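You operate a simulated robot arm through the tools that you are given. There is no shell and no other tool. Be economical: measure what you need, move in short steps, check, and stop when the job is done.

You are at the controls of a simulated robot arm. One attempt, no reset.

JOB
Set the filler for tall cans and clamp the rail out.
Fine: Raise the heads, turn the black wheel to tall. Free the rail by the knob marked grip and leave that at tight; the flow, foam and cold knobs and the numbered levers stay. Where these are worked on the way, their far stop is far enough and under half their travel is too little: knob marked grip.

Only the result counts: the job must be done as asked and must still hold three seconds after the hand-in. Knocking over, shifting, dropping, spilling or breaking anything else fails it.

ROBOT AND FRAMES
A 7-joint arm with a two-finger parallel gripper on a trunk, on a base that drives. Base frame: it is fixed to the floor where the robot stands at the start and does not move with it; the origin is under the middle of the robot, x ahead of it, y to its left, z up. Readings come in m, rad, newtons and seconds.
With the tool pointing down near the work surface it reaches from about 0.38 to 0.8 m from the robot's upright axis, wherever it stands. Its first joint turns from -2.496 to 2.496 rad. Places, roughly: black wheel with yellow pointer [0.3, -0.4, 0.8]; blue handle marked rinser [0.3, -0.3, 0.8]; filler heads [0.8, 0.3, 1.2]; knob marked cold [0.4, -0.2, 0.8]; knob marked flow [0.4, 0, 0.8]; knob marked foam [0.4, -0.1, 0.8]; knob marked grip [0.5, -0.2, 1]; lever marked four [0.6, 0.2, 1.4]; lever marked one [0.7, 0.6, 1.4]; lever marked three [0.6, 0.3, 1.4]; lever marked two [0.7, 0.4, 1.4]; lever with white ball [0.5, 0, 1.3]; rail with black handle [0.6, -0.1, 1]. Payload 3 kg.
Tool frame: the origin (TCP) lies between the finger pads and is the grasp point; the fingertips stand 0.03 m ahead of it; z points along the fingers, y is the line along which they close. The gripper opens to 0.11 m. The fingers are 0.02 m wide and 0.01 m thick; the gripper's body (0.048 by 0.112 m) begins 0.055 m behind the TCP.
Orientation is that of the tool frame in the base frame, as a unit quaternion [w, x, y, z]. With the fingers straight down and closing along the base's y, the tool's x points along the base's -x, its y along +y and its z along -z.

CONTROLS
- The arm moves only by the tool jog_arm. Its argument "rows" is a list of rows, each an object of numbers (a shift or turn left out is 0, a gripper value left out holds the last): "dx", "dy", "dz": the shift along the tool's x, y, z in m; "ax", "ay", "az": the turn, a rotation vector about the tool's x, y, z in degrees. In form: [{"dx": .., "dy": .., "dz": .., "ax": .., "ay": .., "az": ..}, ...]. A call has 1 to 10 rows; each row is the pose to reach, as a shift and turn from the pose commanded when the call began, along the tool's axes at that moment. "fingers" is the gripper command, from -1 (fully open) to 1 (shut), values between in proportion, set as the call begins (left out, the last holds). A row lasts 0.2 s, in which the tool goes at most 0.05 m and 0.15 rad; a call with a longer step from one row to the next is refused whole, and so is a gripper value outside its range. A pose out of reach is approached as far as the arm can. The call stops where the force on the tool passes 90 N (or 10 N more than at its start, if that is more) or the arm is blocked; 0.2 s more then pass. The fingers move at their own pace (about 0.153 m/s each) and stop on an object; they squeeze with about 37 N. The grip force told is the motor's: it shows also when the fingers shut on nothing. Time passes only in rows, and 0.2 s behind the last, so rows that repeat a pose let the fingers close. It gives the time, the measured TCP pose, the force on the tool (base axes), the opening and the grip force at its end, in the units of the frame above (readings bear some noise), with the torque about the TCP (base axes, N m) and any sound that the robot's microphone picked up.
- Cameras (640 x 400 px; columns grow to the right, rows downward): "scene" is now at [0.4988, -0.0763, 1.4874]; the picture's right is [-0.00, -0.98, 0.19], its down [-0.99, 0.03, 0.16] and it looks along [-0.17, -0.19, -0.97] (base axes); focal length 214 px, centre (320, 200). "wrist" rides on the gripper at [0.072, 0.017, -0.103] in the tool frame; the picture's right is [-0.23, 0.97, 0.00], its down [-0.76, -0.18, -0.62] and it looks along [-0.61, -0.14, 0.78] (tool axes); focal length 222 px, centre (320, 200). There is no depth. A picture from a camera that has moved, and an enlarged one, comes with that camera's place and axes in the base frame and with its lens. The place of the scene camera against the robot may be out by one fixed shift of up to 0.012 m in any direction.
- get_image(camera): a new picture of that camera. No time passes.
- raise_lower(by): slides the trunk up (or, below 0, down) by that many m; the arm and the scene camera ride with it, the base frame stays. It gives what a move gives, with no picture.
- base_move(legs): drives the robot by 1 to 6 legs, each [ahead, turn to the left] in m and rad, along the robot's own axes; the way and the turn of a leg run together, so that a leg with both is an arc; at most 1.5 m and 3.142 rad a leg. The arm and the cameras ride along, it lands a little off, and it stops where it bumps. It gives what a move gives.
- turn_head(pan, tilt): turns the head with the scene camera to pan (to the left, within 1.396 rad either way) and tilt (down, from -0.506 to 1.204), counted from straight ahead of the robot. It gives what a move gives.
- zoom(camera, box): a new picture of the part [left, top, right, bottom] of that camera's present view, enlarged. No time passes.
- hand_in(): hands the job in; it is judged then, once.

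Work in short steps. Places have to be worked out from the pictures, the camera data and where the tool is seen: move nearer, look again, correct. Check each grasp and each placing, and mend what went wrong. You have 120 turns and 98 pictures in all, those below and enlarged ones among them. Open the gripper and draw the arm clear of the work before you hand the job in, unless the task says otherwise; then end with one line.

The tools are called after "Emit:" as name(argument=value, ...) on one line, values as JSON. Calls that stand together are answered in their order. jog_arm: Moves the arm, as the interface text tells. Its arguments: {"type":"object","properties":{"rows":{"type":"array","items":{"type":"object","properties":{"dx":{"type":"number"},"dy":{"type":"number"},"dz":{"type":"number"},"ax":{"type":"number"},"ay":{"type":"number"},"az":{"type":"number"}}}},"fingers":{"type":"number"}},"required":["rows"]} The other tools are called the same way: raise_lower (by) slides the trunk up or down; base_move (legs) drives the base; turn_head (pan, tilt) turns the head that bears the scene camera; get_image (camera) takes a picture; zoom (camera, box) takes an enlarged picture of a part of a camera's view; hand_in () hands the job in.

At the start:

```text
clock: 0.0
tool_pos: [0.4058, -0.0588, 1.4412]
tool_rot: [0.001, 0.0, 1.0, 0.0]
contact_force: [0.1, 1.3, 0.5]
moment: [-0.03, 0.0, 0.0]
opening: 0.1102
grip_force: 0.1
trunk travel left (down, up): [-0.425, 0.065]
robot x, y, heading: [0.0062, 0.0146, -0.002]
head pan, tilt: [-0.195, 0.168]
```

scene: 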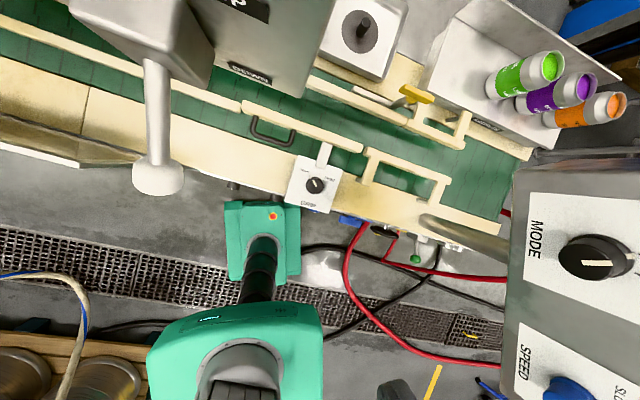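
wrist: 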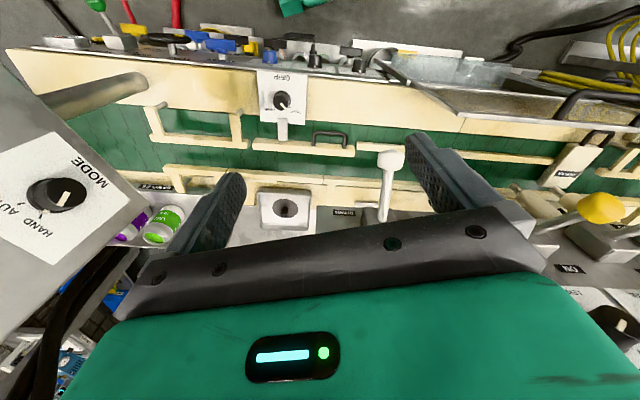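

The scene camera looks down on the conveyor, with the grip knob, the white-ball lever and the rail handle in view. I'll enlarge the main parts and read the markings.

Emit:
zoom(camera="scene", box=[220, 80, 460, 280])

Emit:
zoom(camera="wrist", box=[60, 0, 420, 225])

Emit:
turn_head(pan=0.0, tilt=-0.5)

```text
2.00 times, centred on (340, 180) of scene
camera zoom: at [0.4988, -0.0763, 1.4874], right [0.0, -0.98, 0.19], down [-0.99, 0.03, 0.16], along [-0.17, -0.19, -0.97], focal length 429 px, centre (280, 240)
```

zoom: 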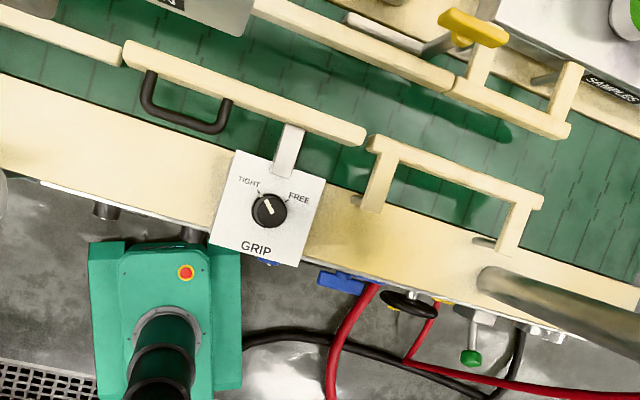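

```text
1.78 times, centred on (240, 112) of wrist
camera zoom: at [0.333, -0.0425, 1.5435], right [0.23, 0.97, 0.0], down [0.76, -0.18, 0.62], along [0.61, -0.14, -0.78], focal length 395 px, centre (462, 356)
```

zoom: 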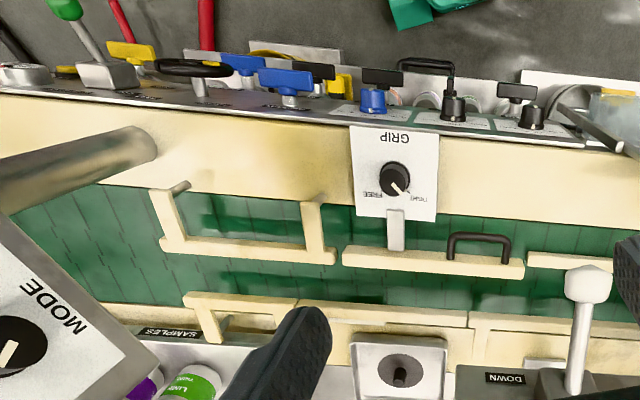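

```text
clock: 1.0
tool_pos: [0.4038, -0.0606, 1.4421]
tool_rot: [-0.002, 0.0, 1.0, 0.0]
contact_force: [-13.5, -0.4, -6.3]
moment: [0.17, 0.22, -0.41]
opening: 0.1102
grip_force: 0.1
trunk travel left (down, up): [-0.425, 0.065]
robot x, y, heading: [0.0038, 0.0132, -0.003]
head pan, tilt: [0.0, -0.499]
heard: click
```

The force reading jumped and there was a click, so I'll look from both cameras before going on.

Emit:
get_image(camera="scene")

Emit:
get_image(camera="wrist")

```text
93 pictures are left
camera scene: at [0.5507, -0.0583, 1.5106], right [0.0, -1.0, 0.0], down [-0.89, 0.0, -0.46], along [0.46, 0.0, -0.89], focal length 214 px, centre (320, 200)
```

scene: 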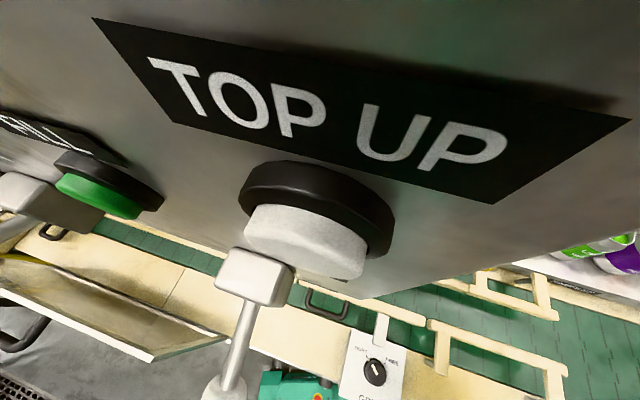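

```text
92 pictures are left
camera wrist: at [0.331, -0.0425, 1.5441], right [0.23, 0.97, 0.0], down [0.76, -0.18, 0.62], along [0.61, -0.14, -0.78], focal length 222 px, centre (320, 200)
```

wrist: 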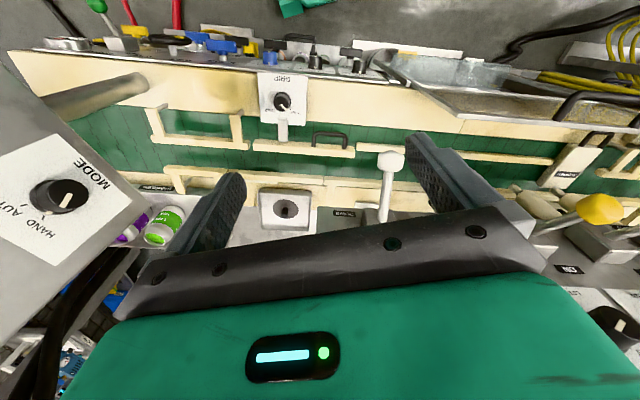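

The head now sits right under a "TOP UP" panel and may be touching it. I'll bring it back to where it was and read the force.

Emit:
turn_head(pan=-0.195, tilt=0.168)

Emit:
get_image(camera="scene")

```text
clock: 2.1
tool_pos: [0.4055, -0.0592, 1.4409]
tool_rot: [0.0, 0.0, 1.0, 0.0]
contact_force: [-0.1, -1.1, -1.3]
moment: [-0.01, 0.01, 0.05]
opening: 0.11
grip_force: 0.1
trunk travel left (down, up): [-0.425, 0.065]
robot x, y, heading: [0.0062, 0.0156, -0.004]
head pan, tilt: [-0.195, 0.168]
```

```text
91 pictures are left
camera scene: at [0.499, -0.0763, 1.4879], right [0.0, -0.98, 0.19], down [-0.99, 0.03, 0.16], along [-0.17, -0.19, -0.97], focal length 214 px, centre (320, 200)
```

scene: 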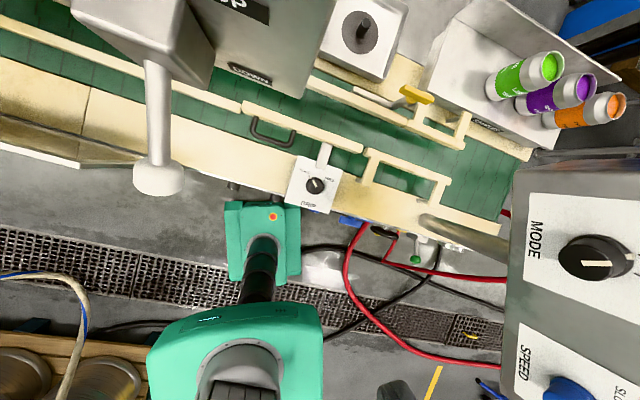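

The head is back with no force and the scene looks unchanged. I'd like to stand back for an overview, so I'll first look down and behind the robot for clear floor.

Emit:
turn_head(pan=-0.195, tilt=0.9)

Emit:
get_image(camera="scene")

```text
clock: 3.2
tool_pos: [0.4065, -0.0606, 1.4415]
tool_rot: [-0.001, 0.0, 1.0, 0.0]
contact_force: [-0.1, -0.9, 0.7]
moment: [0.02, -0.01, 0.02]
opening: 0.1098
grip_force: 0.0
trunk travel left (down, up): [-0.425, 0.065]
robot x, y, heading: [0.0055, 0.0147, 0.003]
head pan, tilt: [-0.195, 0.901]
```

```text
90 pictures are left
camera scene: at [0.4343, -0.0729, 1.5049], right [0.0, -0.98, 0.19], down [-0.62, 0.15, 0.77], along [-0.78, -0.12, -0.61], focal length 214 px, centre (320, 200)
```

scene: 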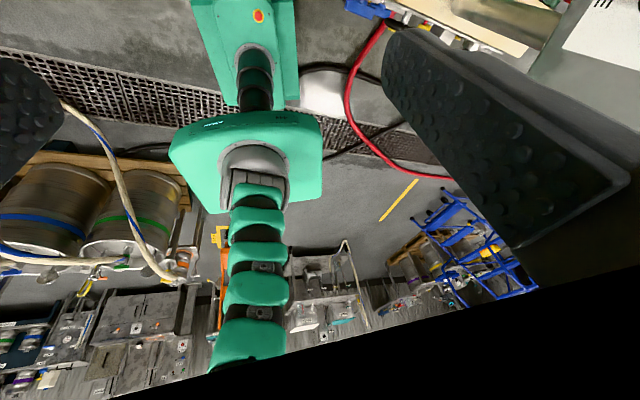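

The floor right behind looks clear, with the barrels on the left well away. I'll back up 0.35 m and set the head to look ahead.

Emit:
base_move(legs=[[-0.35, 0]])

Emit:
turn_head(pan=0.0, tilt=-0.1)

Emit:
get_image(camera="scene")

```text
clock: 5.5
tool_pos: [0.0514, -0.0586, 1.4412]
tool_rot: [0.0, -0.002, 1.0, 0.0]
contact_force: [0.2, 0.6, -0.1]
moment: [-0.01, 0.0, -0.01]
opening: 0.11
grip_force: 0.0
trunk travel left (down, up): [-0.425, 0.065]
robot x, y, heading: [-0.3509, 0.0171, 0.008]
head pan, tilt: [-0.195, 0.901]
```

```text
clock: 6.7
tool_pos: [0.0508, -0.0577, 1.441]
tool_rot: [0.0, -0.003, 1.0, -0.001]
contact_force: [0.2, -0.2, 0.4]
moment: [0.03, 0.01, 0.01]
opening: 0.1098
grip_force: 0.0
trunk travel left (down, up): [-0.425, 0.065]
robot x, y, heading: [-0.3524, 0.0142, 0.004]
head pan, tilt: [0.0, -0.099]
```

```text
89 pictures are left
camera scene: at [0.1687, -0.0561, 1.4924], right [0.0, -1.0, 0.0], down [-1.0, 0.0, -0.1], along [0.1, 0.0, -1.0], focal length 214 px, centre (320, 200)
```

scene: 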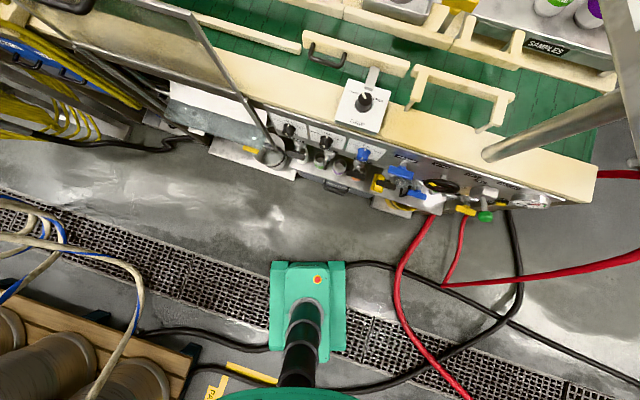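

Clear move. Next I'll tilt the head up for the panel and look with the wrist camera as well.

Emit:
turn_head(pan=0.0, tilt=-0.5)

Emit:
get_image(camera="scene")

Emit:
get_image(camera="wrist")

```text
clock: 7.6
tool_pos: [0.0523, -0.0588, 1.4415]
tool_rot: [0.0, -0.002, 1.0, 0.0]
contact_force: [0.8, 0.2, 0.9]
moment: [0.04, -0.01, 0.02]
opening: 0.1099
grip_force: 0.1
trunk travel left (down, up): [-0.425, 0.065]
robot x, y, heading: [-0.3519, 0.0121, 0.001]
head pan, tilt: [0.0, -0.499]
```

```text
88 pictures are left
camera scene: at [0.1999, -0.056, 1.5125], right [0.0, -1.0, 0.0], down [-0.88, 0.0, -0.48], along [0.48, 0.0, -0.88], focal length 214 px, centre (320, 200)
```

scene: 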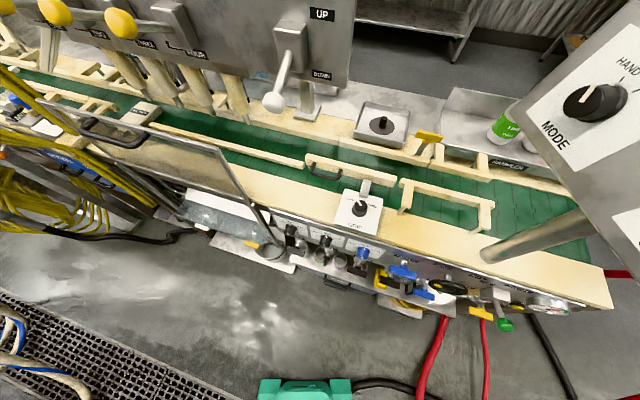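

```text
87 pictures are left
camera wrist: at [-0.0214, -0.0412, 1.5444], right [0.22, 0.97, 0.0], down [0.76, -0.17, 0.62], along [0.61, -0.14, -0.78], focal length 222 px, centre (320, 200)
```

wrist: 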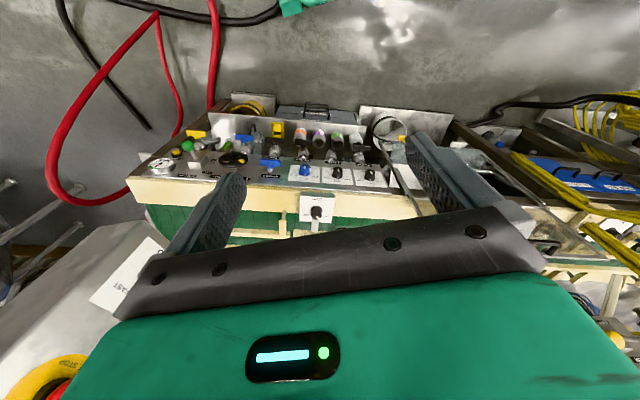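

The layout is now clear. I'll enlarge the lever panel and the low front panel.

Emit:
zoom(camera="scene", box=[40, 0, 360, 200])

Emit:
zoom(camera="scene", box=[300, 150, 580, 325])

Emit:
zoom(camera="wrist", box=[130, 90, 410, 265])

```text
2.00 times, centred on (200, 100) of scene
camera zoom: at [0.1999, -0.056, 1.5125], right [0.0, -1.0, 0.0], down [-0.88, 0.0, -0.48], along [0.48, 0.0, -0.88], focal length 429 px, centre (560, 400)
```

zoom: 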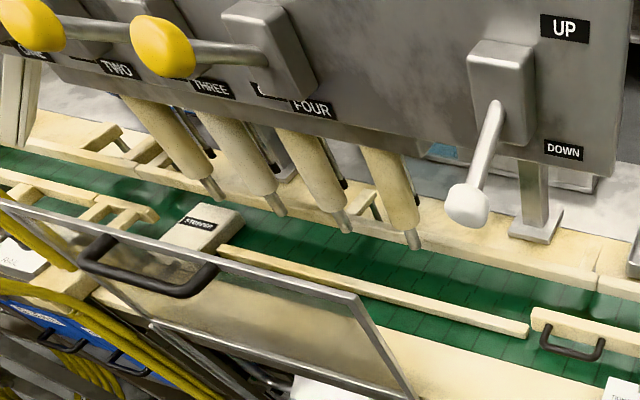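

```text
2.29 times, centred on (440, 238) of scene
camera zoom: at [0.1999, -0.056, 1.5125], right [0.0, -1.0, 0.0], down [-0.88, 0.0, -0.48], along [0.48, 0.0, -0.88], focal length 490 px, centre (46, 114)
```

zoom: 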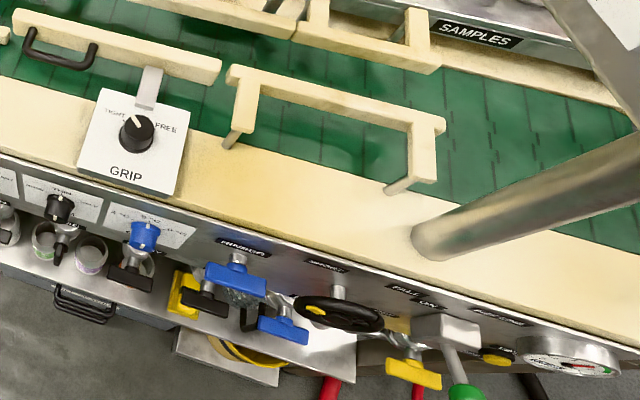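

```text
2.29 times, centred on (270, 178) of wrist
camera zoom: at [-0.0214, -0.0412, 1.5444], right [0.22, 0.97, 0.0], down [0.76, -0.17, 0.62], along [0.61, -0.14, -0.78], focal length 508 px, centre (434, 251)
```

zoom: 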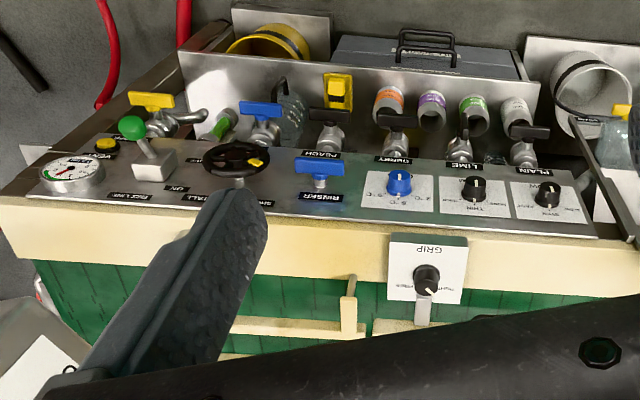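

The white-ball lever is at DOWN, with its ball near (0.486, 0.015, 1.298) from two views. The wheel points to SHORT and grip is at TIGHT. The machine face is yawed about -14°, so I'll turn the base square to it. Then I'll swing the tool forward.

Emit:
base_move(legs=[[0, -0.25]])

Emit:
jog_arm(rows=[{"dx": -0.015, "dz": 0.008, "ay": -8}, {"dx": -0.03, "dz": 0.016, "ay": -16}, {"dx": -0.045, "dz": 0.024, "ay": -24}, {"dx": -0.06, "dz": 0.032, "ay": -32}, {"dx": -0.075, "dz": 0.04, "ay": -40}, {"dx": -0.09, "dz": 0.048, "ay": -48}, {"dx": -0.105, "dz": 0.056, "ay": -56}, {"dx": -0.12, "dz": 0.064, "ay": -64}, {"dx": -0.135, "dz": 0.072, "ay": -72}, {"dx": -0.15, "dz": 0.08, "ay": -80}], fingers=-1)

```text
clock: 8.9
tool_pos: [0.0213, -0.1577, 1.4417]
tool_rot: [-0.001, 0.123, 0.992, 0.0]
contact_force: [-0.1, 0.0, 0.2]
moment: [-0.01, 0.0, -0.04]
opening: 0.11
grip_force: 0.1
trunk travel left (down, up): [-0.425, 0.065]
robot x, y, heading: [-0.3471, 0.0245, -0.248]
head pan, tilt: [0.0, -0.499]
```

```text
clock: 11.1
tool_pos: [0.1616, -0.1994, 1.3652]
tool_rot: [0.624, 0.102, 0.769, -0.089]
contact_force: [0.0, -0.6, -0.2]
moment: [0.05, 0.02, 0.01]
opening: 0.1099
grip_force: 0.1
out of reach, approached as far as the arm can: row 10
trunk travel left (down, up): [-0.425, 0.065]
robot x, y, heading: [-0.3443, 0.021, -0.254]
head pan, tilt: [0.0, -0.499]
```

The tool is nearly level, pointing along (0.94, -0.26, -0.2). I'll finish the levelling while moving left toward the ball.

Emit:
jog_arm(rows=[{"dy": 0.04, "dz": 0.02, "ay": -4}, {"dy": 0.08, "dz": 0.04, "ay": -8}, {"dy": 0.12, "dz": 0.06, "ay": -11.7}, {"dy": 0.16, "dz": 0.06, "ay": -11.7}])

Emit:
turn_head(pan=0.1, tilt=-0.4)

Emit:
get_image(camera="scene")

Emit:
get_image(camera="wrist")

```text
clock: 12.1
tool_pos: [0.259, -0.0581, 1.3577]
tool_rot: [0.713, 0.086, 0.69, -0.089]
contact_force: [0.0, 1.0, 0.9]
moment: [0.02, 0.05, -0.04]
opening: 0.11
grip_force: 0.0
out of reach, approached as far as the arm can: row 1, 2, 3
trunk travel left (down, up): [-0.425, 0.065]
robot x, y, heading: [-0.3493, 0.0232, -0.25]
head pan, tilt: [0.0, -0.499]
```

```text
clock: 12.8
tool_pos: [0.2592, -0.0597, 1.3573]
tool_rot: [0.712, 0.086, 0.692, -0.089]
contact_force: [0.1, 0.3, 0.0]
moment: [0.01, -0.02, 0.02]
opening: 0.1098
grip_force: 0.0
trunk travel left (down, up): [-0.425, 0.065]
robot x, y, heading: [-0.3489, 0.0245, -0.251]
head pan, tilt: [0.099, -0.4]
```

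```text
83 pictures are left
camera scene: at [0.1997, -0.0348, 1.5072], right [-0.15, -0.99, 0.0], down [0.41, -0.06, -0.91], along [0.9, -0.13, 0.42], focal length 214 px, centre (320, 200)
```

scene: 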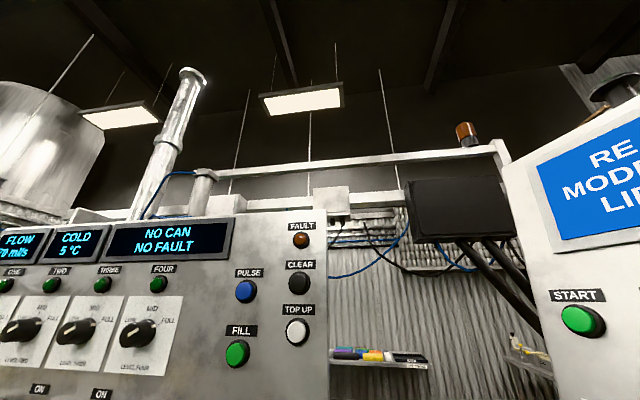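

```text
82 pictures are left
camera wrist: at [0.1648, -0.0168, 1.2819], right [0.23, 0.95, 0.23], down [-0.67, -0.01, 0.74], along [0.71, -0.33, 0.63], focal length 222 px, centre (320, 200)
```

wrist: 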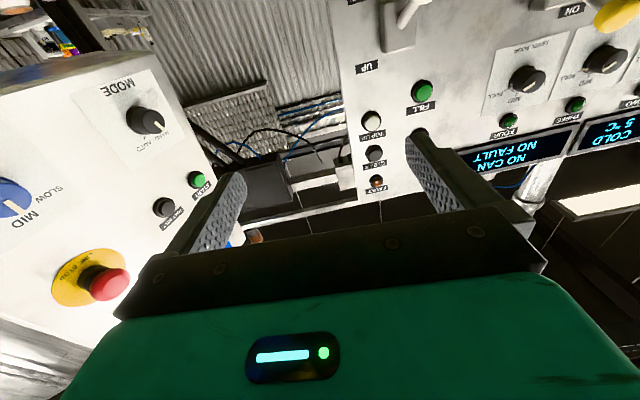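

The scene camera evidently rides on the hand, 0.15 m above the tool now, so the head can bump things. I'll tuck it by tilting down, which also shows the fingers.

Emit:
turn_head(pan=0.0, tilt=0.7)

Emit:
get_image(camera="scene")

```text
clock: 14.1
tool_pos: [0.2597, -0.0582, 1.3579]
tool_rot: [0.712, 0.086, 0.692, -0.088]
contact_force: [-0.2, -0.1, 0.3]
moment: [0.04, 0.0, 0.0]
opening: 0.1099
grip_force: 0.0
trunk travel left (down, up): [-0.425, 0.065]
robot x, y, heading: [-0.3504, 0.0233, -0.249]
head pan, tilt: [0.0, 0.7]
```

```text
81 pictures are left
camera scene: at [0.2125, -0.0455, 1.4107], right [-0.25, -0.97, 0.0], down [-0.6, 0.15, -0.78], along [0.76, -0.19, -0.62], focal length 214 px, centre (320, 200)
```

scene: 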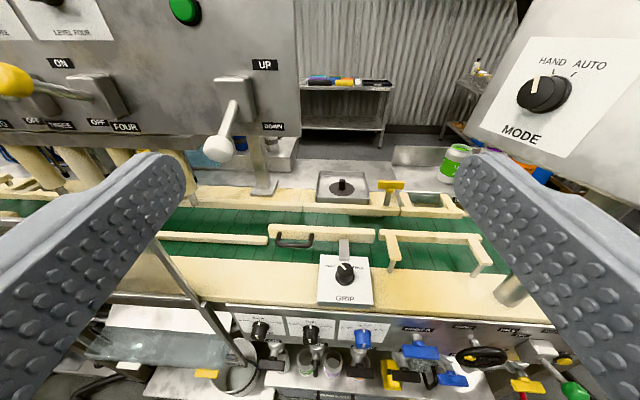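

The ball rechecks at (0.486, 0.016, 1.296). I'll line the tool up with it sideways and in height, then drive 0.12 m ahead.

Emit:
jog_arm(rows=[{"dy": 0.032, "dx": 0.017}, {"dy": 0.064, "dx": 0.034}, {"dy": 0.096, "dx": 0.051}, {"dy": 0.127, "dx": 0.067}])

Emit:
base_move(legs=[[0.12, 0]])

Emit:
get_image(camera="scene")

```text
clock: 15.1
tool_pos: [0.2919, 0.0654, 1.2877]
tool_rot: [0.712, 0.086, 0.692, -0.088]
contact_force: [-0.9, -0.8, 0.0]
moment: [0.04, 0.0, 0.01]
opening: 0.1101
grip_force: 0.0
trunk travel left (down, up): [-0.425, 0.065]
robot x, y, heading: [-0.3488, 0.0209, -0.246]
head pan, tilt: [0.0, 0.7]
```

```text
clock: 16.3
tool_pos: [0.4084, 0.0333, 1.2896]
tool_rot: [0.711, 0.088, 0.692, -0.09]
contact_force: [-0.8, 0.3, -0.3]
moment: [0.03, -0.02, 0.01]
opening: 0.1101
grip_force: 0.1
trunk travel left (down, up): [-0.425, 0.065]
robot x, y, heading: [-0.2319, -0.0064, -0.257]
head pan, tilt: [0.0, 0.7]
```

```text
80 pictures are left
camera scene: at [0.3619, 0.0467, 1.3421], right [-0.25, -0.97, 0.0], down [-0.6, 0.16, -0.78], along [0.76, -0.2, -0.62], focal length 214 px, centre (320, 200)
```

scene: 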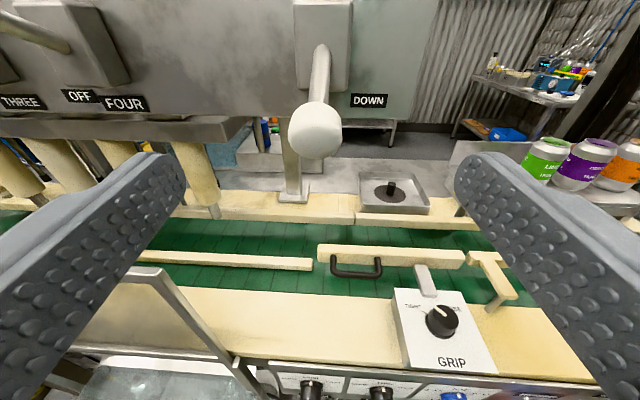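

The ball is centred between the fingers, about 0.079 m ahead. I'll advance and grasp it.

Emit:
jog_arm(rows=[{"dz": 0.027, "dy": 0.002, "dx": -0.002}, {"dz": 0.054, "dy": 0.003, "dx": -0.004}, {"dz": 0.079, "dy": 0.003, "dx": -0.004}])

Emit:
jog_arm(rows=[{}, {}, {}, {}], fingers=1)

Emit:
get_image(camera="scene")

```text
clock: 17.1
tool_pos: [0.4856, 0.0178, 1.2959]
tool_rot: [0.711, 0.088, 0.691, -0.09]
contact_force: [-0.2, 0.4, -0.6]
moment: [-0.01, 0.01, -0.01]
opening: 0.1099
grip_force: 0.0
trunk travel left (down, up): [-0.425, 0.065]
robot x, y, heading: [-0.2374, -0.0064, -0.254]
head pan, tilt: [0.0, 0.7]
```

```text
clock: 18.1
tool_pos: [0.4855, 0.0157, 1.2959]
tool_rot: [0.712, 0.087, 0.691, -0.089]
contact_force: [1.1, -4.0, 1.8]
moment: [-0.03, 0.04, -0.02]
opening: 0.0307
grip_force: 45.3
trunk travel left (down, up): [-0.425, 0.065]
robot x, y, heading: [-0.228, -0.0048, -0.256]
head pan, tilt: [0.0, 0.7]
```

```text
79 pictures are left
camera scene: at [0.439, 0.0297, 1.3481], right [-0.25, -0.97, 0.0], down [-0.6, 0.16, -0.78], along [0.76, -0.2, -0.62], focal length 214 px, centre (320, 200)
```

scene: 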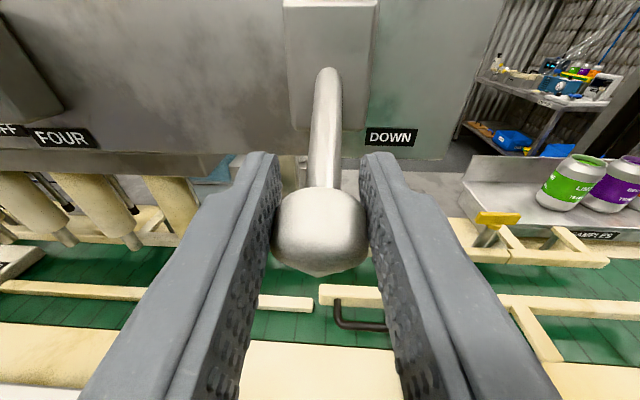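

The ball is held, 31 mm wide. I'll raise it along the arc in two parts, watching the force.

Emit:
jog_arm(rows=[{"dx": -0.012, "dz": -0.004}, {"dx": -0.024, "dz": -0.007}, {"dx": -0.036, "dz": -0.009}, {"dx": -0.048, "dz": -0.009}])

Emit:
get_image(camera="scene")

```text
clock: 19.1
tool_pos: [0.476, 0.0187, 1.3443]
tool_rot: [0.712, 0.087, 0.691, -0.09]
contact_force: [-0.2, 0.4, -0.9]
moment: [-0.02, 0.0, 0.0]
opening: 0.0001
grip_force: 37.5
trunk travel left (down, up): [-0.425, 0.065]
robot x, y, heading: [-0.2341, -0.0091, -0.255]
head pan, tilt: [0.0, 0.7]
```

```text
78 pictures are left
camera scene: at [0.4294, 0.0321, 1.397], right [-0.25, -0.97, 0.0], down [-0.6, 0.16, -0.78], along [0.76, -0.2, -0.62], focal length 214 px, centre (320, 200)
```

scene: 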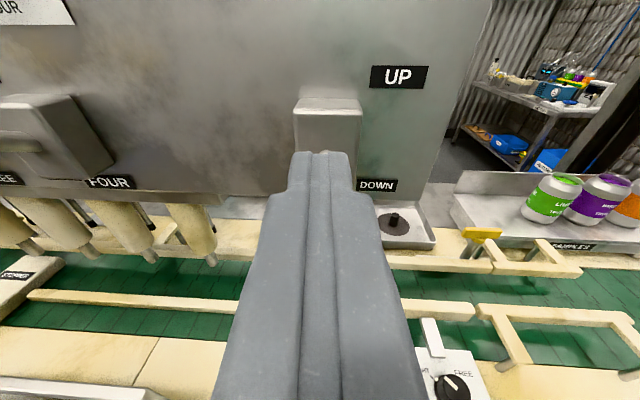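

The fingers slipped off over the ball, so the lever is stiff. I'll back away and look at where it stands.

Emit:
jog_arm(rows=[{"dz": -0.035}, {"dz": -0.07}])

Emit:
get_image(camera="scene")

```text
clock: 19.7
tool_pos: [0.4075, 0.0355, 1.3416]
tool_rot: [0.712, 0.088, 0.691, -0.09]
contact_force: [-0.3, -0.5, -0.7]
moment: [0.05, -0.03, 0.02]
opening: 0.0001
grip_force: 37.7
trunk travel left (down, up): [-0.425, 0.065]
robot x, y, heading: [-0.2289, -0.0071, -0.255]
head pan, tilt: [0.0, 0.7]
```

```text
77 pictures are left
camera scene: at [0.3612, 0.0489, 1.3939], right [-0.25, -0.97, 0.0], down [-0.6, 0.16, -0.78], along [0.76, -0.2, -0.62], focal length 214 px, centre (320, 200)
```

scene: 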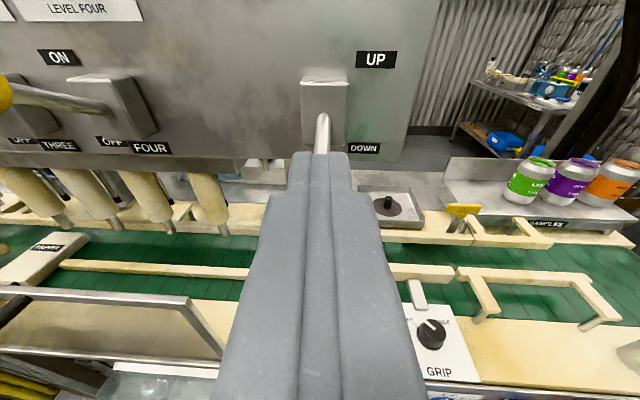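

I'll drop below the ball, slide the shut fingers under it and push up from beneath.

Emit:
jog_arm(rows=[{"dx": 0.044}, {"dx": 0.09}, {"dx": 0.09, "dz": 0.04}, {"dx": 0.09, "dz": 0.075}])

Emit:
get_image(camera="scene")

```text
clock: 20.7
tool_pos: [0.4818, 0.0159, 1.2546]
tool_rot: [0.712, 0.088, 0.691, -0.091]
contact_force: [0.0, 0.0, -0.4]
moment: [0.01, 0.01, 0.01]
opening: 0.0
grip_force: 37.9
trunk travel left (down, up): [-0.425, 0.065]
robot x, y, heading: [-0.2307, -0.0094, -0.248]
head pan, tilt: [0.0, 0.7]
```

```text
76 pictures are left
camera scene: at [0.4355, 0.0283, 1.3092], right [-0.25, -0.97, 0.0], down [-0.6, 0.16, -0.78], along [0.76, -0.2, -0.62], focal length 214 px, centre (320, 200)
```

scene: 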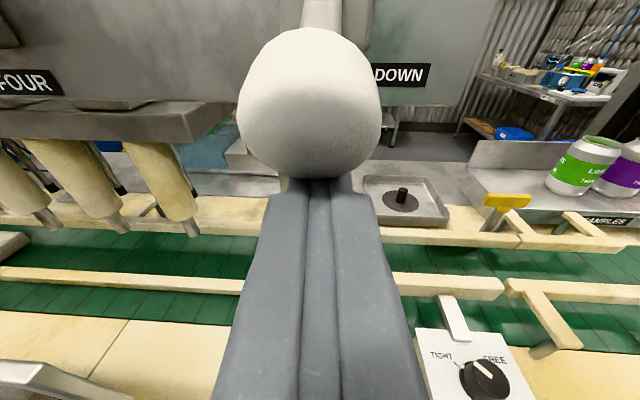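

Fingers are centred right under the ball. I'll push up about 0.06 m, edging outward along the arc.

Emit:
jog_arm(rows=[{"dz": 0.01}, {"dx": -0.014, "dz": 0.01}, {"dx": -0.026, "dz": 0.005}, {"dx": -0.038, "dz": 0.003}, {"dx": -0.05, "dz": 0.002}, {"dx": -0.062, "dz": 0.002}])

Emit:
get_image(camera="scene")

```text
clock: 22.1
tool_pos: [0.4828, 0.0163, 1.3169]
tool_rot: [0.712, 0.087, 0.691, -0.089]
contact_force: [0.9, -0.3, 0.4]
moment: [0.01, 0.0, 0.01]
opening: 0.0
grip_force: 37.5
trunk travel left (down, up): [-0.425, 0.065]
robot x, y, heading: [-0.2311, -0.0038, -0.247]
head pan, tilt: [0.0, 0.7]
```

```text
75 pictures are left
camera scene: at [0.4357, 0.0302, 1.3692], right [-0.25, -0.97, 0.0], down [-0.6, 0.16, -0.78], along [0.76, -0.2, -0.62], focal length 214 px, centre (320, 200)
```

scene: 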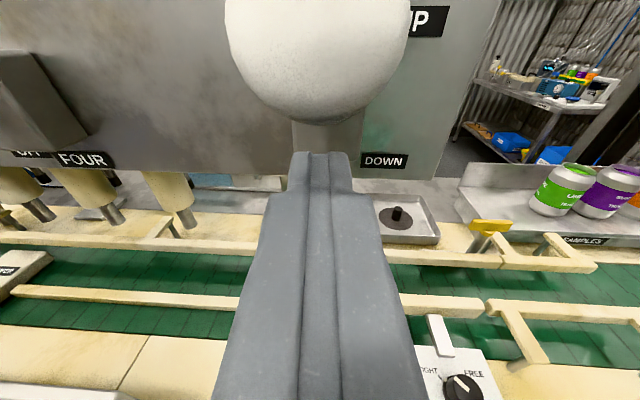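

The ball now stands above the fingers with no load, so it seems to have gone over by itself. I'll back away and check.

Emit:
jog_arm(rows=[{"dz": -0.04}, {"dz": -0.08}, {"dz": -0.12}])

Emit:
get_image(camera="scene")

```text
clock: 22.9
tool_pos: [0.3643, 0.0436, 1.3056]
tool_rot: [0.706, 0.098, 0.697, -0.085]
contact_force: [0.6, -0.2, 5.0]
moment: [0.05, 0.35, -0.02]
opening: 0.0002
grip_force: 38.0
trunk travel left (down, up): [-0.425, 0.065]
robot x, y, heading: [-0.229, -0.0085, -0.257]
head pan, tilt: [0.0, 0.7]
```

```text
74 pictures are left
camera scene: at [0.3179, 0.0558, 1.3591], right [-0.26, -0.97, -0.02], down [-0.61, 0.18, -0.77], along [0.75, -0.18, -0.64], focal length 214 px, centre (320, 200)
```

scene: 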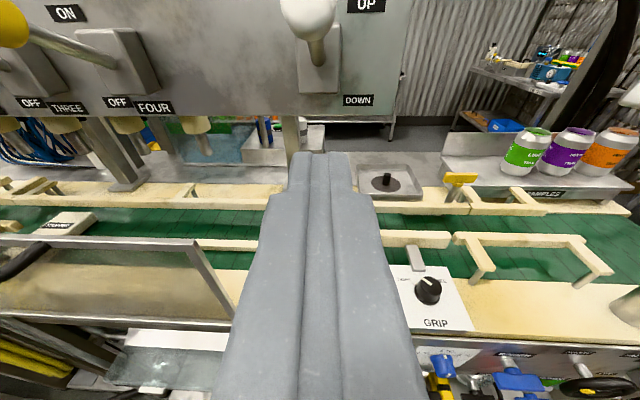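

The lever is up and the nozzles have risen. Next is the grip knob, near (0.449, -0.158, 1.003). I'll move to a pose 0.15 m off it, tilted 45° down, for a closer look.

Emit:
jog_arm(rows=[{"dx": 0.03, "dy": -0.025, "dz": 0.003, "ay": 6.5}, {"dx": 0.06, "dy": -0.05, "dz": 0.006, "ay": 13}, {"dx": 0.09, "dy": -0.075, "dz": 0.009, "ay": 19.5}, {"dx": 0.12, "dy": -0.1, "dz": 0.012, "ay": 26}, {"dx": 0.15, "dy": -0.125, "dz": 0.014, "ay": 32.5}, {"dx": 0.18, "dy": -0.15, "dz": 0.017, "ay": 39}, {"dx": 0.206, "dy": -0.177, "dz": 0.019, "ay": 45}], fingers=-1)

Emit:
turn_head(pan=0.0, tilt=0.5)

Emit:
get_image(camera="scene")

Emit:
get_image(camera="wrist")

```text
clock: 24.5
tool_pos: [0.3491, -0.125, 1.1064]
tool_rot: [0.393, 0.116, 0.911, -0.05]
contact_force: [-0.5, -0.3, -0.3]
moment: [-0.01, 0.01, 0.01]
opening: 0.1101
grip_force: 0.1
out of reach, approached as far as the arm can: row 1, 2, 3
trunk travel left (down, up): [-0.425, 0.065]
robot x, y, heading: [-0.2313, -0.0076, -0.249]
head pan, tilt: [0.0, 0.7]
```

```text
clock: 25.2
tool_pos: [0.3494, -0.1267, 1.1075]
tool_rot: [0.394, 0.116, 0.911, -0.05]
contact_force: [0.2, -0.3, 0.6]
moment: [-0.01, -0.01, 0.02]
opening: 0.11
grip_force: 0.0
trunk travel left (down, up): [-0.425, 0.065]
robot x, y, heading: [-0.2337, -0.0081, -0.255]
head pan, tilt: [0.0, 0.499]
```

```text
73 pictures are left
camera scene: at [0.362, -0.1283, 1.1886], right [-0.25, -0.97, 0.0], down [-0.92, 0.24, -0.31], along [0.3, -0.08, -0.95], focal length 214 px, centre (320, 200)
```

scene: 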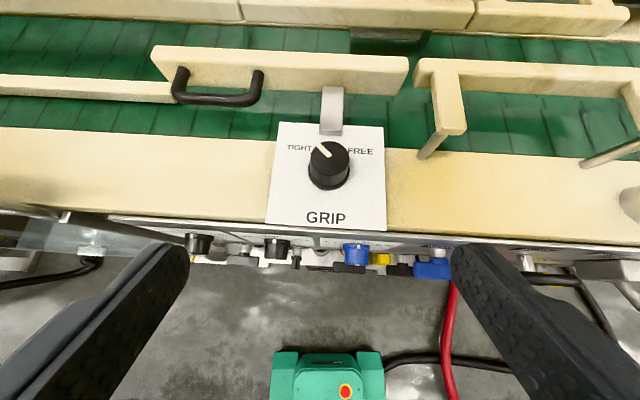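

```text
72 pictures are left
camera wrist: at [0.2316, -0.0782, 1.125], right [0.39, 0.9, 0.17], down [0.02, -0.19, 0.98], along [0.92, -0.38, -0.09], focal length 222 px, centre (320, 200)
```

wrist: 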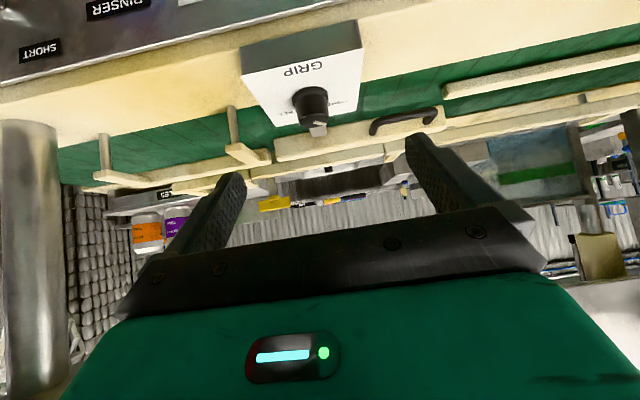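

The grip box is level and the knob axis vertical; its top is near (0.452, -0.159, 1.02). I'll set the tool straight down above it.

Emit:
jog_arm(rows=[{"dx": -0.011, "dy": -0.001, "dz": 0.014, "ay": 8}, {"dx": -0.023, "dy": -0.002, "dz": 0.028, "ay": 16}, {"dx": -0.034, "dy": -0.003, "dz": 0.042, "ay": 24}, {"dx": -0.046, "dy": -0.004, "dz": 0.056, "ay": 32}, {"dx": -0.057, "dy": -0.005, "dz": 0.07, "ay": 40}, {"dx": -0.069, "dy": -0.006, "dz": 0.084, "ay": 46.6}])

Emit:
get_image(camera="scene")

```text
clock: 26.6
tool_pos: [0.4516, -0.1626, 1.0992]
tool_rot: [-0.001, 0.126, 0.992, 0.0]
contact_force: [-0.9, -0.7, 0.3]
moment: [-0.02, 0.0, 0.03]
opening: 0.1099
grip_force: 0.2
trunk travel left (down, up): [-0.425, 0.065]
robot x, y, heading: [-0.2335, -0.0058, -0.253]
head pan, tilt: [0.0, 0.499]
```

```text
71 pictures are left
camera scene: at [0.5118, -0.1772, 1.1462], right [-0.25, -0.97, 0.0], down [-0.85, 0.22, 0.48], along [-0.46, 0.12, -0.88], focal length 214 px, centre (320, 200)
```

scene: 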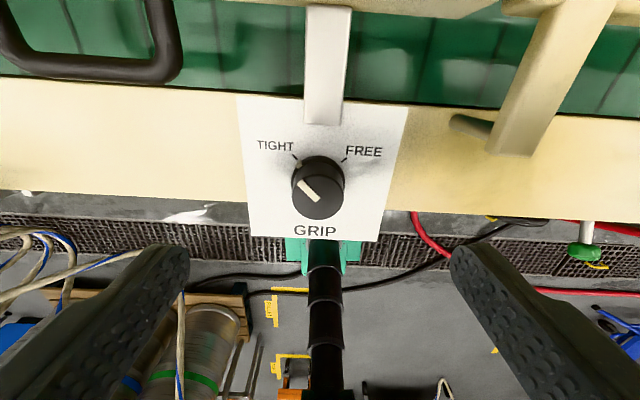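

Knob centre is (0.450, -0.160). The pointer is on the TIGHT tick and FREE lies about 90° clockwise. I'll pre-turn the hand -40°, go down around the knob and grasp.

Emit:
jog_arm(rows=[{"dx": 0.003, "dy": 0.002, "az": -8}, {"dx": 0.003, "dy": 0.002, "az": -16}, {"dx": 0.003, "dy": 0.002, "az": -24}, {"dx": 0.003, "dy": 0.002, "az": -32}, {"dx": 0.003, "dy": 0.002, "az": -40}, {"dx": 0.003, "dy": 0.002, "dz": 0.04, "az": -40}, {"dx": 0.003, "dy": 0.002, "dz": 0.074, "az": -40}])

Emit:
jog_arm(rows=[{}, {}, {}, {}], fingers=1)

Emit:
get_image(camera="scene")

```text
clock: 28.2
tool_pos: [0.4533, -0.1641, 1.0248]
tool_rot: [0.001, -0.222, 0.975, -0.001]
contact_force: [0.2, -0.6, 0.0]
moment: [-0.04, 0.0, 0.01]
opening: 0.1103
grip_force: 0.1
trunk travel left (down, up): [-0.425, 0.065]
robot x, y, heading: [-0.2318, -0.0075, -0.249]
head pan, tilt: [0.0, 0.499]
```

```text
clock: 29.2
tool_pos: [0.4525, -0.1605, 1.0248]
tool_rot: [0.0, -0.221, 0.975, 0.0]
contact_force: [-10.6, 23.4, -8.4]
moment: [1.11, -0.06, -0.05]
opening: 0.0351
grip_force: 44.9
trunk travel left (down, up): [-0.425, 0.065]
robot x, y, heading: [-0.2318, -0.0059, -0.251]
head pan, tilt: [0.0, 0.499]
```

```text
70 pictures are left
camera scene: at [0.508, -0.1312, 1.072], right [0.43, -0.9, 0.0], down [-0.79, -0.38, 0.48], along [-0.43, -0.21, -0.88], focal length 214 px, centre (320, 200)
```

scene: 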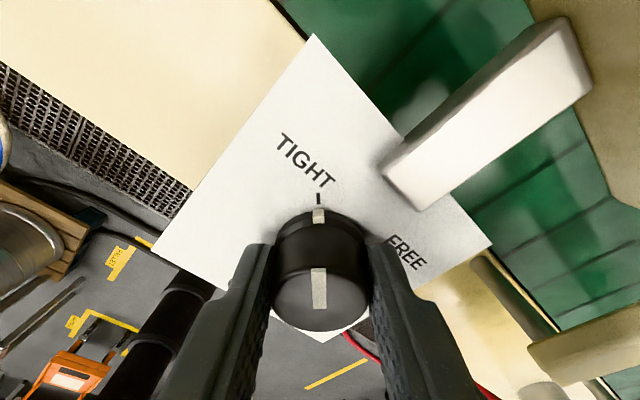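

The knob is held with a small side load. I'll take out 3 mm of it and turn clockwise 85° toward FREE.

Emit:
jog_arm(rows=[{"dy": 0.003, "az": 8.5}, {"dy": 0.003, "az": 17}, {"dy": 0.003, "az": 25.5}, {"dy": 0.003, "az": 34}, {"dy": 0.003, "az": 42.5}, {"dy": 0.003, "az": 51}, {"dy": 0.003, "az": 59.5}, {"dy": 0.003, "az": 68}, {"dy": 0.003, "az": 76.5}, {"dy": 0.003, "az": 85}])

Emit:
get_image(camera="scene")

```text
clock: 31.4
tool_pos: [0.4479, -0.1577, 1.0261]
tool_rot: [0.0, 0.496, 0.868, 0.0]
contact_force: [5.6, -3.4, 8.3]
moment: [0.43, 0.01, 0.55]
opening: 0.0351
grip_force: 45.5
trunk travel left (down, up): [-0.425, 0.065]
robot x, y, heading: [-0.2303, -0.0104, -0.254]
head pan, tilt: [0.0, 0.499]
```

```text
69 pictures are left
camera scene: at [0.4785, -0.2101, 1.0725], right [-0.86, -0.51, 0.0], down [-0.45, 0.76, 0.48], along [-0.24, 0.41, -0.88], focal length 214 px, centre (320, 200)
```

scene: 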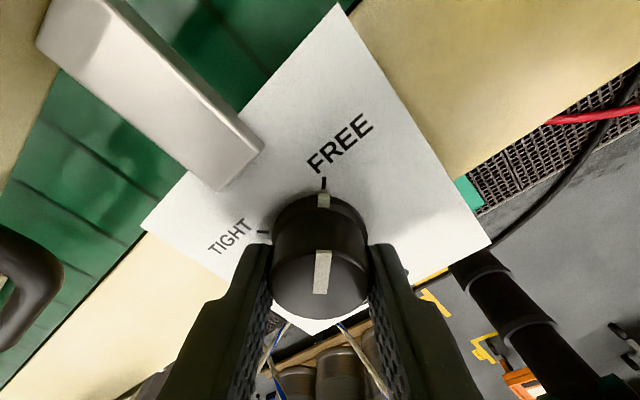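

The pointer is at FREE. I'll turn a few degrees more to reach its stop.

Emit:
jog_arm(rows=[{"az": 4}, {"az": 8}])

Emit:
get_image(camera="scene")

```text
clock: 32.0
tool_pos: [0.4481, -0.1567, 1.0259]
tool_rot: [0.001, 0.555, 0.832, 0.001]
contact_force: [11.1, 11.0, 3.3]
moment: [0.46, -0.33, 0.52]
opening: 0.0353
grip_force: 45.3
trunk travel left (down, up): [-0.425, 0.065]
robot x, y, heading: [-0.23, -0.0061, -0.255]
head pan, tilt: [0.0, 0.499]
```

```text
68 pictures are left
camera scene: at [0.471, -0.213, 1.0724], right [-0.92, -0.38, 0.0], down [-0.34, 0.81, 0.48], along [-0.18, 0.44, -0.88], focal length 214 px, centre (320, 200)
```

scene: 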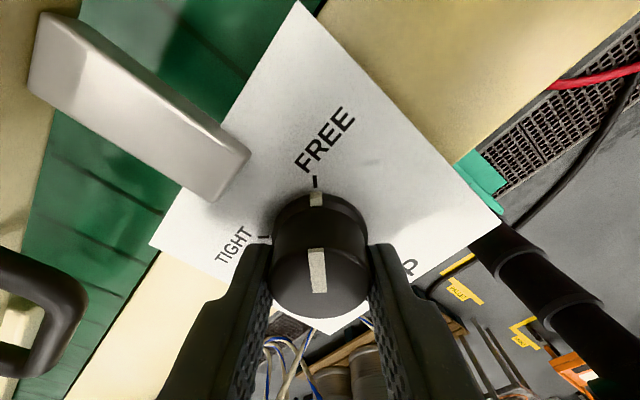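

At the FREE stop. I'll release by opening half way, rise clear and turn the hand back square.

Emit:
jog_arm(rows=[{}, {}, {"dz": -0.04}, {"dz": -0.085}], fingers=0)

Emit:
jog_arm(rows=[{"az": -8}, {"az": -16}, {"az": -24}, {"az": -32}, {"az": -40}, {"az": -48}, {"az": -53}])

Emit:
get_image(camera="scene")

```text
clock: 33.0
tool_pos: [0.4478, -0.1583, 1.1119]
tool_rot: [0.001, 0.555, 0.832, 0.0]
contact_force: [-0.2, 0.1, -0.3]
moment: [-0.01, 0.01, 0.0]
opening: 0.0551
grip_force: 0.1
trunk travel left (down, up): [-0.425, 0.065]
robot x, y, heading: [-0.2312, -0.0064, -0.25]
head pan, tilt: [0.0, 0.499]
```

```text
clock: 34.6
tool_pos: [0.4475, -0.1572, 1.1105]
tool_rot: [0.001, 0.125, 0.992, 0.0]
contact_force: [0.3, 0.4, -0.5]
moment: [-0.01, 0.0, 0.02]
opening: 0.055
grip_force: 0.0
trunk travel left (down, up): [-0.425, 0.065]
robot x, y, heading: [-0.2333, -0.0111, -0.255]
head pan, tilt: [0.0, 0.499]
```

```text
67 pictures are left
camera scene: at [0.5078, -0.1719, 1.1575], right [-0.25, -0.97, 0.0], down [-0.85, 0.22, 0.48], along [-0.46, 0.12, -0.88], focal length 214 px, centre (320, 200)
```

scene: 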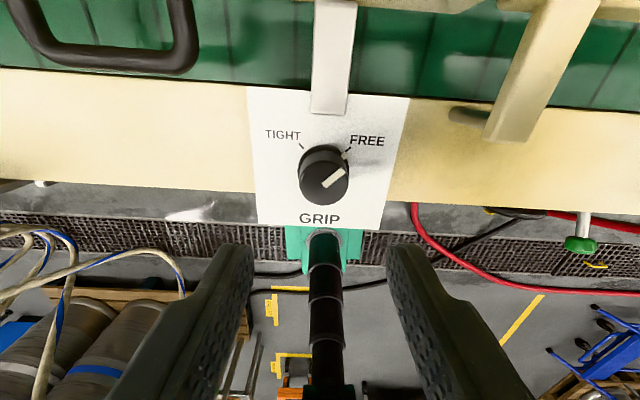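

The knob is at FREE. The handle bar lies near (0.54, -0.067, 1.022), running along the machine, and the filler panel overhangs beyond it. I'll turn the hand 90° so the fingers straddle the bar, then lean back 35°.

Emit:
jog_arm(rows=[{"dz": -0.005, "az": 8.5}, {"dz": -0.01, "az": 17}, {"dz": -0.01, "az": 25.5}, {"dz": -0.01, "az": 34}, {"dz": -0.01, "az": 42.5}, {"dz": -0.01, "az": 51}, {"dz": -0.01, "az": 59.5}, {"dz": -0.01, "az": 68}, {"dz": -0.01, "az": 76.5}, {"dz": -0.01, "az": 85}])

Emit:
jog_arm(rows=[{"ax": -7, "dx": 0.018}, {"ax": -14, "dx": 0.036}, {"ax": -21, "dx": 0.054}, {"ax": -28, "dx": 0.072}, {"ax": -35, "dx": 0.09}])

Emit:
get_image(camera="scene")

Emit:
get_image(camera="wrist")

```text
clock: 36.9
tool_pos: [0.4469, -0.1583, 1.119]
tool_rot: [0.001, 0.764, 0.645, 0.001]
contact_force: [-0.8, -0.4, 1.1]
moment: [0.0, -0.01, 0.0]
opening: 0.0551
grip_force: 0.1
trunk travel left (down, up): [-0.425, 0.065]
robot x, y, heading: [-0.2281, -0.0078, -0.254]
head pan, tilt: [0.0, 0.499]
```

```text
clock: 38.0
tool_pos: [0.4625, -0.0709, 1.1212]
tool_rot: [0.23, 0.728, 0.616, 0.195]
contact_force: [-0.2, -0.9, 0.6]
moment: [0.01, -0.03, 0.02]
opening: 0.0552
grip_force: 0.1
trunk travel left (down, up): [-0.425, 0.065]
robot x, y, heading: [-0.2308, -0.0099, -0.256]
head pan, tilt: [0.0, 0.499]
```

```text
66 pictures are left
camera scene: at [0.4281, -0.1276, 1.1602], right [-0.81, 0.14, -0.57], down [-0.13, 0.91, 0.39], along [0.58, 0.39, -0.72], focal length 214 px, centre (320, 200)
```

scene: 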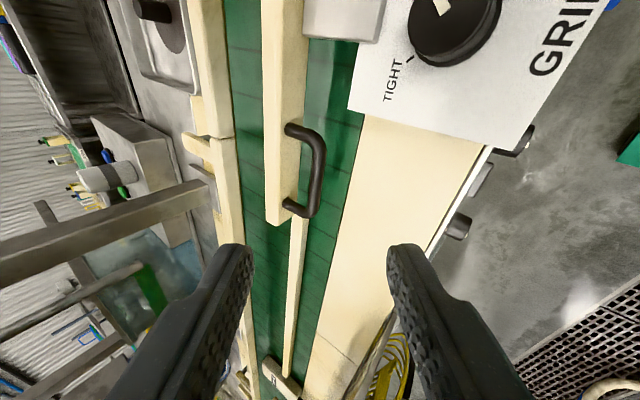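

```text
65 pictures are left
camera wrist: at [0.429, 0.0095, 1.2141], right [0.75, -0.36, 0.56], down [-0.62, -0.67, 0.41], along [0.23, -0.65, -0.72], focal length 222 px, centre (320, 200)
```

wrist: 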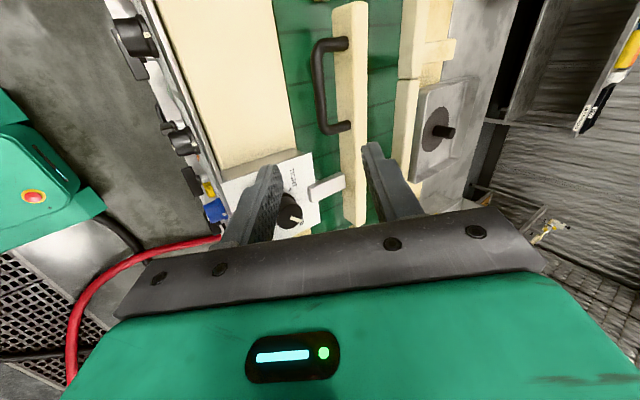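

The handle bar works out near (0.55, -0.067, 1.005). I'll approach to 6 cm off along the tool axis and look again.

Emit:
jog_arm(rows=[{"dx": 0.006, "dy": 0.001, "dz": 0.03}, {"dx": 0.013, "dy": 0.002, "dz": 0.06}, {"dx": 0.019, "dy": 0.003, "dz": 0.084}])

Emit:
get_image(camera="scene")

Emit:
get_image(camera="wrist")

```text
clock: 38.9
tool_pos: [0.5183, -0.0612, 1.0541]
tool_rot: [0.23, 0.727, 0.616, 0.195]
contact_force: [-0.6, -0.2, -0.3]
moment: [0.02, 0.01, 0.01]
opening: 0.0548
grip_force: 0.1
trunk travel left (down, up): [-0.425, 0.065]
robot x, y, heading: [-0.234, -0.0063, -0.257]
head pan, tilt: [0.0, 0.499]
```

```text
64 pictures are left
camera scene: at [0.483, -0.1186, 1.0934], right [-0.81, 0.14, -0.58], down [-0.13, 0.91, 0.39], along [0.58, 0.39, -0.72], focal length 214 px, centre (320, 200)
```

scene: 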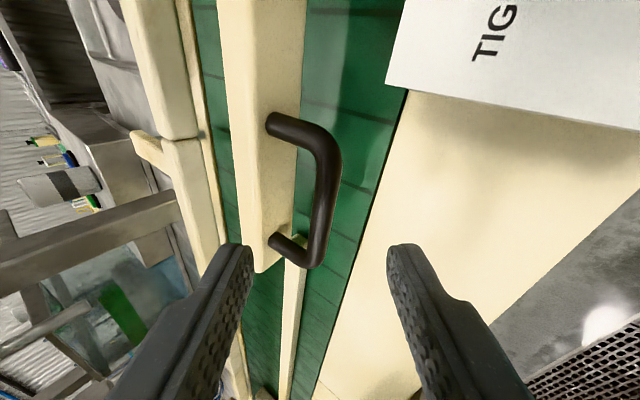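

```text
63 pictures are left
camera wrist: at [0.4837, 0.0184, 1.1473], right [0.75, -0.36, 0.56], down [-0.62, -0.67, 0.41], along [0.23, -0.65, -0.72], focal length 222 px, centre (320, 200)
```

wrist: 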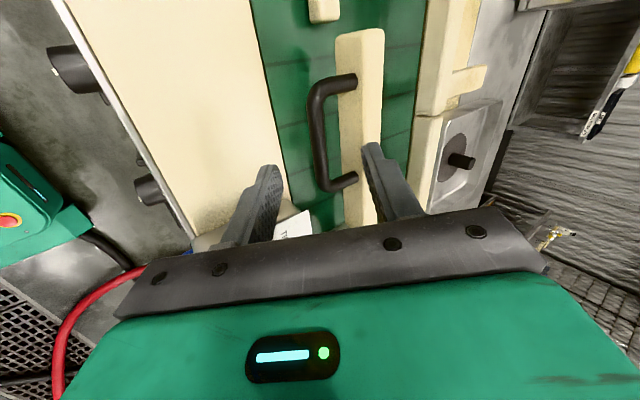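

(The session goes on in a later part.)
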